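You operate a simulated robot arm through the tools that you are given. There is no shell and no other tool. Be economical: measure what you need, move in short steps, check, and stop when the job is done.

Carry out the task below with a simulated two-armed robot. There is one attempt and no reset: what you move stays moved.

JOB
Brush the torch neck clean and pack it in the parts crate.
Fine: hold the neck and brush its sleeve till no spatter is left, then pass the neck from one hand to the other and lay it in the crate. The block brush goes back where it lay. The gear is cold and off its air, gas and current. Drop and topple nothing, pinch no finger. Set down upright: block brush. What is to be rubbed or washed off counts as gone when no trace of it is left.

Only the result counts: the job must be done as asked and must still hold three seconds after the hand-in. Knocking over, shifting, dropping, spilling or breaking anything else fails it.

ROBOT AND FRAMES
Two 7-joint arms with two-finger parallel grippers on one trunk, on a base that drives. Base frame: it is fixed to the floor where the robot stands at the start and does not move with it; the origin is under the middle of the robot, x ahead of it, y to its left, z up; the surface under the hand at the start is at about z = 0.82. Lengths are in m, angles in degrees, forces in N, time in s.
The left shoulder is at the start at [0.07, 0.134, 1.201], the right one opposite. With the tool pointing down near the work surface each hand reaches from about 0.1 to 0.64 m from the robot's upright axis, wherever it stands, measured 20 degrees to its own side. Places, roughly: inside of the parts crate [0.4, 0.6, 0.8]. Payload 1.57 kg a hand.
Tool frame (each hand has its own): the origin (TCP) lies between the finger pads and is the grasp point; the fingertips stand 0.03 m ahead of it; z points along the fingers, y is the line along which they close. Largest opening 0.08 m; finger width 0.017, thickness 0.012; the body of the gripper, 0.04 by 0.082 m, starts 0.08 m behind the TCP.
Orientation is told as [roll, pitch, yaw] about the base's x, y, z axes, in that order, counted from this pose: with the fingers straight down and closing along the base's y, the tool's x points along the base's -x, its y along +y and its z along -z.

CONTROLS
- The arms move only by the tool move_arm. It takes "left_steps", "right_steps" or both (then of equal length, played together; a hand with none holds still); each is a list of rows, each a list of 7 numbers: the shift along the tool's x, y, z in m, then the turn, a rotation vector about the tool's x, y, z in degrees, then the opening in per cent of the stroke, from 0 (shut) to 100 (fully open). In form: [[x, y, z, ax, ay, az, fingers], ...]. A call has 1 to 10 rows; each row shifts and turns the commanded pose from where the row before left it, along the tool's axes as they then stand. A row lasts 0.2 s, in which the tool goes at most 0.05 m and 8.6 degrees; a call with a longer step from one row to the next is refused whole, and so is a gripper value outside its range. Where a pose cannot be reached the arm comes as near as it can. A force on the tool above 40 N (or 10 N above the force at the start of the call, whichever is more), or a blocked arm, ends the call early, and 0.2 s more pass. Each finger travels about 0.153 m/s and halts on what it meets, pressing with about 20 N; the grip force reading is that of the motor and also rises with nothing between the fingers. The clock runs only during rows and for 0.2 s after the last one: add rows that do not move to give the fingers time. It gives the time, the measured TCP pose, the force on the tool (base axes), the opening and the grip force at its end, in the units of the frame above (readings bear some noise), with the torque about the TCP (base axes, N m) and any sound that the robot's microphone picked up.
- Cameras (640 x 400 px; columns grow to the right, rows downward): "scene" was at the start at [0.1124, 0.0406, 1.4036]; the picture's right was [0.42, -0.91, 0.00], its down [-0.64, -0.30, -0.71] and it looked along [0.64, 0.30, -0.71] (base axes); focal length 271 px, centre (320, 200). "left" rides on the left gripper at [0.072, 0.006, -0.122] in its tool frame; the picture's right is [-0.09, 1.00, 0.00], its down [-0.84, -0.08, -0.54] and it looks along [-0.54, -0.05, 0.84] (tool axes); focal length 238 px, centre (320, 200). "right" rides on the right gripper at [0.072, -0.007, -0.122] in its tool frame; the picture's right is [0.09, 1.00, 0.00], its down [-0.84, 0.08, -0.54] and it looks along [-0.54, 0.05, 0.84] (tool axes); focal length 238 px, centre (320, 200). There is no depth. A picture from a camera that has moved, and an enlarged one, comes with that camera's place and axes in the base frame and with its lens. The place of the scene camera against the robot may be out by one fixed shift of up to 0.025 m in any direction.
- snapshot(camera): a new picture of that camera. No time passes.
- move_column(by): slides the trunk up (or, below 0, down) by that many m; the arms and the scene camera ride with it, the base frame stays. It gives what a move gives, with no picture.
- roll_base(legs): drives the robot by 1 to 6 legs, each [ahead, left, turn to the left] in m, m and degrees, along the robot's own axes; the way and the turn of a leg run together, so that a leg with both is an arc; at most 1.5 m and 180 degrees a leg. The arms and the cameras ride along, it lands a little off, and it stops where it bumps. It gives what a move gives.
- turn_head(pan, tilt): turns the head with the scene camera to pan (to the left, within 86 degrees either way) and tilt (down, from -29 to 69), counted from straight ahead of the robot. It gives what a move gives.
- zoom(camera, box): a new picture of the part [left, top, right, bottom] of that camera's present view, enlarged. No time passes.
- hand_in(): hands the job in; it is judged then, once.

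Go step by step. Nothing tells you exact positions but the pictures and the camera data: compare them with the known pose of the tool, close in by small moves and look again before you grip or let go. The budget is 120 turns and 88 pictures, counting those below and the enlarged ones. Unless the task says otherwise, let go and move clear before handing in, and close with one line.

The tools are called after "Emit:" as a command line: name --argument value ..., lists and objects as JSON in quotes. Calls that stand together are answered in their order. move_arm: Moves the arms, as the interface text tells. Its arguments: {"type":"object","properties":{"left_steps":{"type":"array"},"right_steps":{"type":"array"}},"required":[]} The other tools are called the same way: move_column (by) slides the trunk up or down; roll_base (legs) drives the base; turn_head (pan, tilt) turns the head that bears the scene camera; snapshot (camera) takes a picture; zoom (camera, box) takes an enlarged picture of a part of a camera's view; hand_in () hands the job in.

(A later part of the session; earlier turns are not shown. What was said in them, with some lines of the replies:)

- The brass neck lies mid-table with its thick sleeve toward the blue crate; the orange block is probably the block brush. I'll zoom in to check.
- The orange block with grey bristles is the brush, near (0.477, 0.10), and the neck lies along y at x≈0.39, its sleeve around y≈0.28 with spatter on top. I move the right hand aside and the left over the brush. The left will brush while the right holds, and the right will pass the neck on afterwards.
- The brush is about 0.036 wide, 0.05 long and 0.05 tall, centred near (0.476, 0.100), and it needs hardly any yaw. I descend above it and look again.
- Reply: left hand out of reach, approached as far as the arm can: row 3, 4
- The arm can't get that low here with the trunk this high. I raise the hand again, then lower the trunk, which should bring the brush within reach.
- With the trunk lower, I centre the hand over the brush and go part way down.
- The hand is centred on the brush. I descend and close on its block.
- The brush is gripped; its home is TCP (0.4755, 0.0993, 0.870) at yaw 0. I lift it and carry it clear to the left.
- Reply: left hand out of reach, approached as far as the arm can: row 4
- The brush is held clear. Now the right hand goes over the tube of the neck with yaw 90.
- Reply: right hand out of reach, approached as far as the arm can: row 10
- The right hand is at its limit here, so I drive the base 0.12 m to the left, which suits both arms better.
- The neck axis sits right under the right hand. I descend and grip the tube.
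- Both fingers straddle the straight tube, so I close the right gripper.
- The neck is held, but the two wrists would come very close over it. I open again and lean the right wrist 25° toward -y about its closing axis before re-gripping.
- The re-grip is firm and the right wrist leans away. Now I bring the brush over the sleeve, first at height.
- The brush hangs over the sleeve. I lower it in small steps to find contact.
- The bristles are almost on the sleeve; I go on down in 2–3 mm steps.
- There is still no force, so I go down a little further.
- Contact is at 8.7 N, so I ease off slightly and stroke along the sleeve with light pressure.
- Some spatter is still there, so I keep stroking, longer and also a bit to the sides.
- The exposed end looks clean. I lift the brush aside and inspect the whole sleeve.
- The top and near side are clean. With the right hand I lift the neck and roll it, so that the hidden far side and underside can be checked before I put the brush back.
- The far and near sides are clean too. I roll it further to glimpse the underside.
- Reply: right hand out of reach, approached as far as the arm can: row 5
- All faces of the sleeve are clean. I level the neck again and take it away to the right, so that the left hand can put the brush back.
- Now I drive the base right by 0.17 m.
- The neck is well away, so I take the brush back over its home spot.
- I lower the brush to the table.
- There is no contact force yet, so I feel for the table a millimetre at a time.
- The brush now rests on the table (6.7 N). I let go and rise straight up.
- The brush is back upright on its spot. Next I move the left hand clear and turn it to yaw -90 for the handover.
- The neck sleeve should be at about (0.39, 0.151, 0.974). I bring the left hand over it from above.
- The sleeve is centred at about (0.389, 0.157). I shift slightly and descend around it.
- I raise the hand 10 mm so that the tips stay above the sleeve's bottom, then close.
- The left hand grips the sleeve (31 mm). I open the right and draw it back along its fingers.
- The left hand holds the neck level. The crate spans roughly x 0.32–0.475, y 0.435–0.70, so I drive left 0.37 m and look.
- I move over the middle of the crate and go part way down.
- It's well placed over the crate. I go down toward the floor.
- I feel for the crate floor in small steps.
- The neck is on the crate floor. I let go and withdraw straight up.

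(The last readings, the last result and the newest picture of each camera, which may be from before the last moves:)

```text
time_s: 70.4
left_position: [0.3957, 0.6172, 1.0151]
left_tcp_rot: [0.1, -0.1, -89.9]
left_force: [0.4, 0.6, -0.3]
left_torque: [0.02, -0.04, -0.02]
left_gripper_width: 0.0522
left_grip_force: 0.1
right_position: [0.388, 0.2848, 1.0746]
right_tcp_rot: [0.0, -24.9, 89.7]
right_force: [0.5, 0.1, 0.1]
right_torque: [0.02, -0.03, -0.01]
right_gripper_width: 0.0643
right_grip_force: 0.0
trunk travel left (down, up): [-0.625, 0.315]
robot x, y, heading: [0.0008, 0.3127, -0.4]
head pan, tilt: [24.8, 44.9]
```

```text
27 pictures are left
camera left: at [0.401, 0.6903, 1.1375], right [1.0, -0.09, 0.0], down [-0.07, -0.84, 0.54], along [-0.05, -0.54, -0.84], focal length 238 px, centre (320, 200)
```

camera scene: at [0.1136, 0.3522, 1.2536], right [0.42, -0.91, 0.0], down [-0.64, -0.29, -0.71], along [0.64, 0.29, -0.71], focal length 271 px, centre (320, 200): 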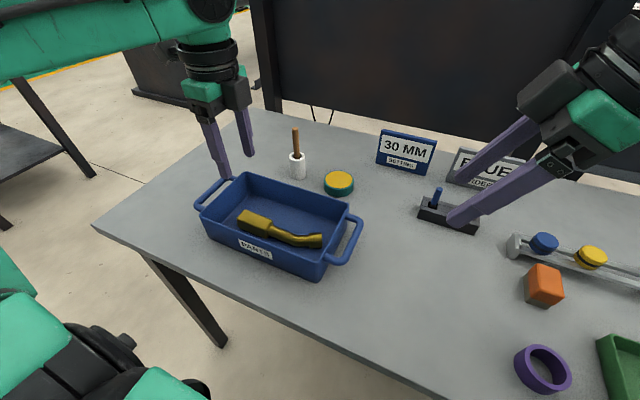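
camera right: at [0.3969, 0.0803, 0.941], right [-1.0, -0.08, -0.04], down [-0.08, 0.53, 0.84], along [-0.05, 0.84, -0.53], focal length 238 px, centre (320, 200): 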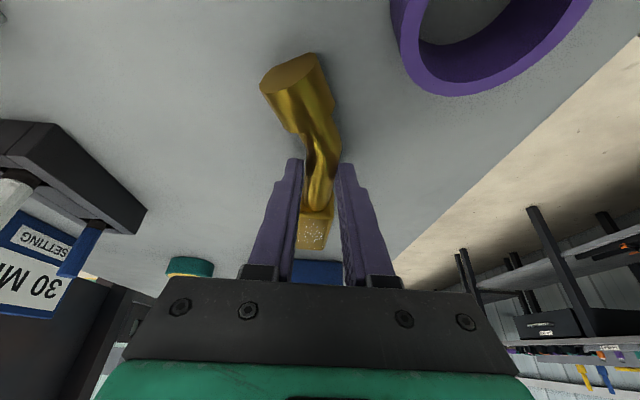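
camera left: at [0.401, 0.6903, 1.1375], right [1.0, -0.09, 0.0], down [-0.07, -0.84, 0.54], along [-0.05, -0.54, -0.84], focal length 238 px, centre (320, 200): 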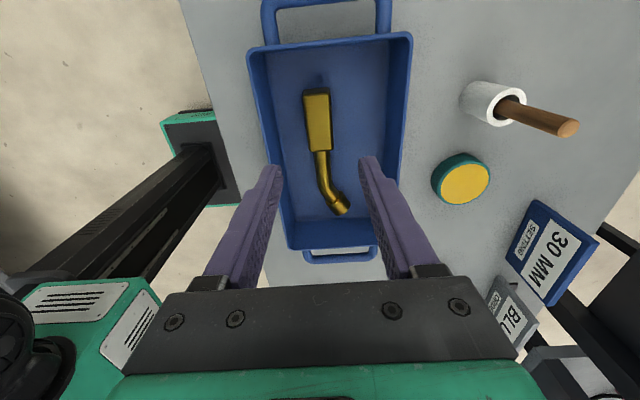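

The neck lies flat in the crate. One last close look at the sleeve and the other pieces.

Emit:
zoom --camera "left" --box '[272, 70, 384, 230]'

Emit:
turn_head --pan -10 --tilt 45

Emit:
snapshot --camera "scene"

```text
2.50 times, centred on (328, 150) of left
camera zoom: at [0.401, 0.6903, 1.1375], right [1.0, -0.09, 0.0], down [-0.07, -0.84, 0.54], along [-0.05, -0.54, -0.84], focal length 596 px, centre (300, 325)
```

zoom: 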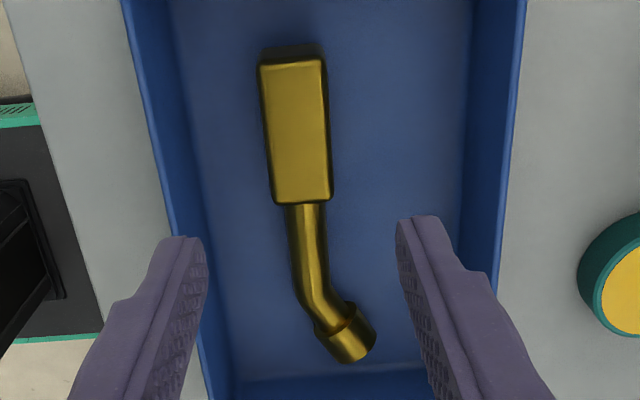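

```text
time_s: 71.4
left_position: [0.3953, 0.6174, 1.0163]
left_tcp_rot: [0.0, -0.1, -89.8]
left_force: [0.5, 0.1, -0.3]
left_torque: [0.01, 0.0, -0.02]
left_gripper_width: 0.052
left_grip_force: 0.0
right_position: [0.3885, 0.2849, 1.0736]
right_tcp_rot: [0.0, -24.9, 89.5]
right_force: [-0.1, -0.2, -0.3]
right_torque: [0.0, -0.01, 0.0]
right_gripper_width: 0.0642
right_grip_force: 0.1
trunk travel left (down, up): [-0.625, 0.315]
robot x, y, heading: [0.0016, 0.3122, -0.2]
head pan, tilt: [-10.0, 45.0]
```

```text
25 pictures are left
camera scene: at [0.1194, 0.3035, 1.2535], right [-0.18, -0.98, 0.0], down [-0.7, 0.12, -0.71], along [0.7, -0.12, -0.71], focal length 271 px, centre (320, 200)
```

scene: 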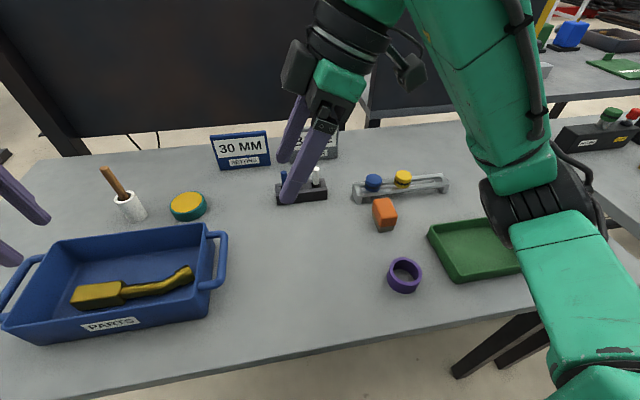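

The sleeve is clean, the neck is in the crate, the brush is upright on its spot, nothing else looks moved, and both hands are clear. I hand in.

Emit:
hand_in

```text
The job is handed in.
```

The torch neck is brushed clean of spatter, passed from the right hand to the left and laid in the parts crate; the block brush is back upright where it lay.
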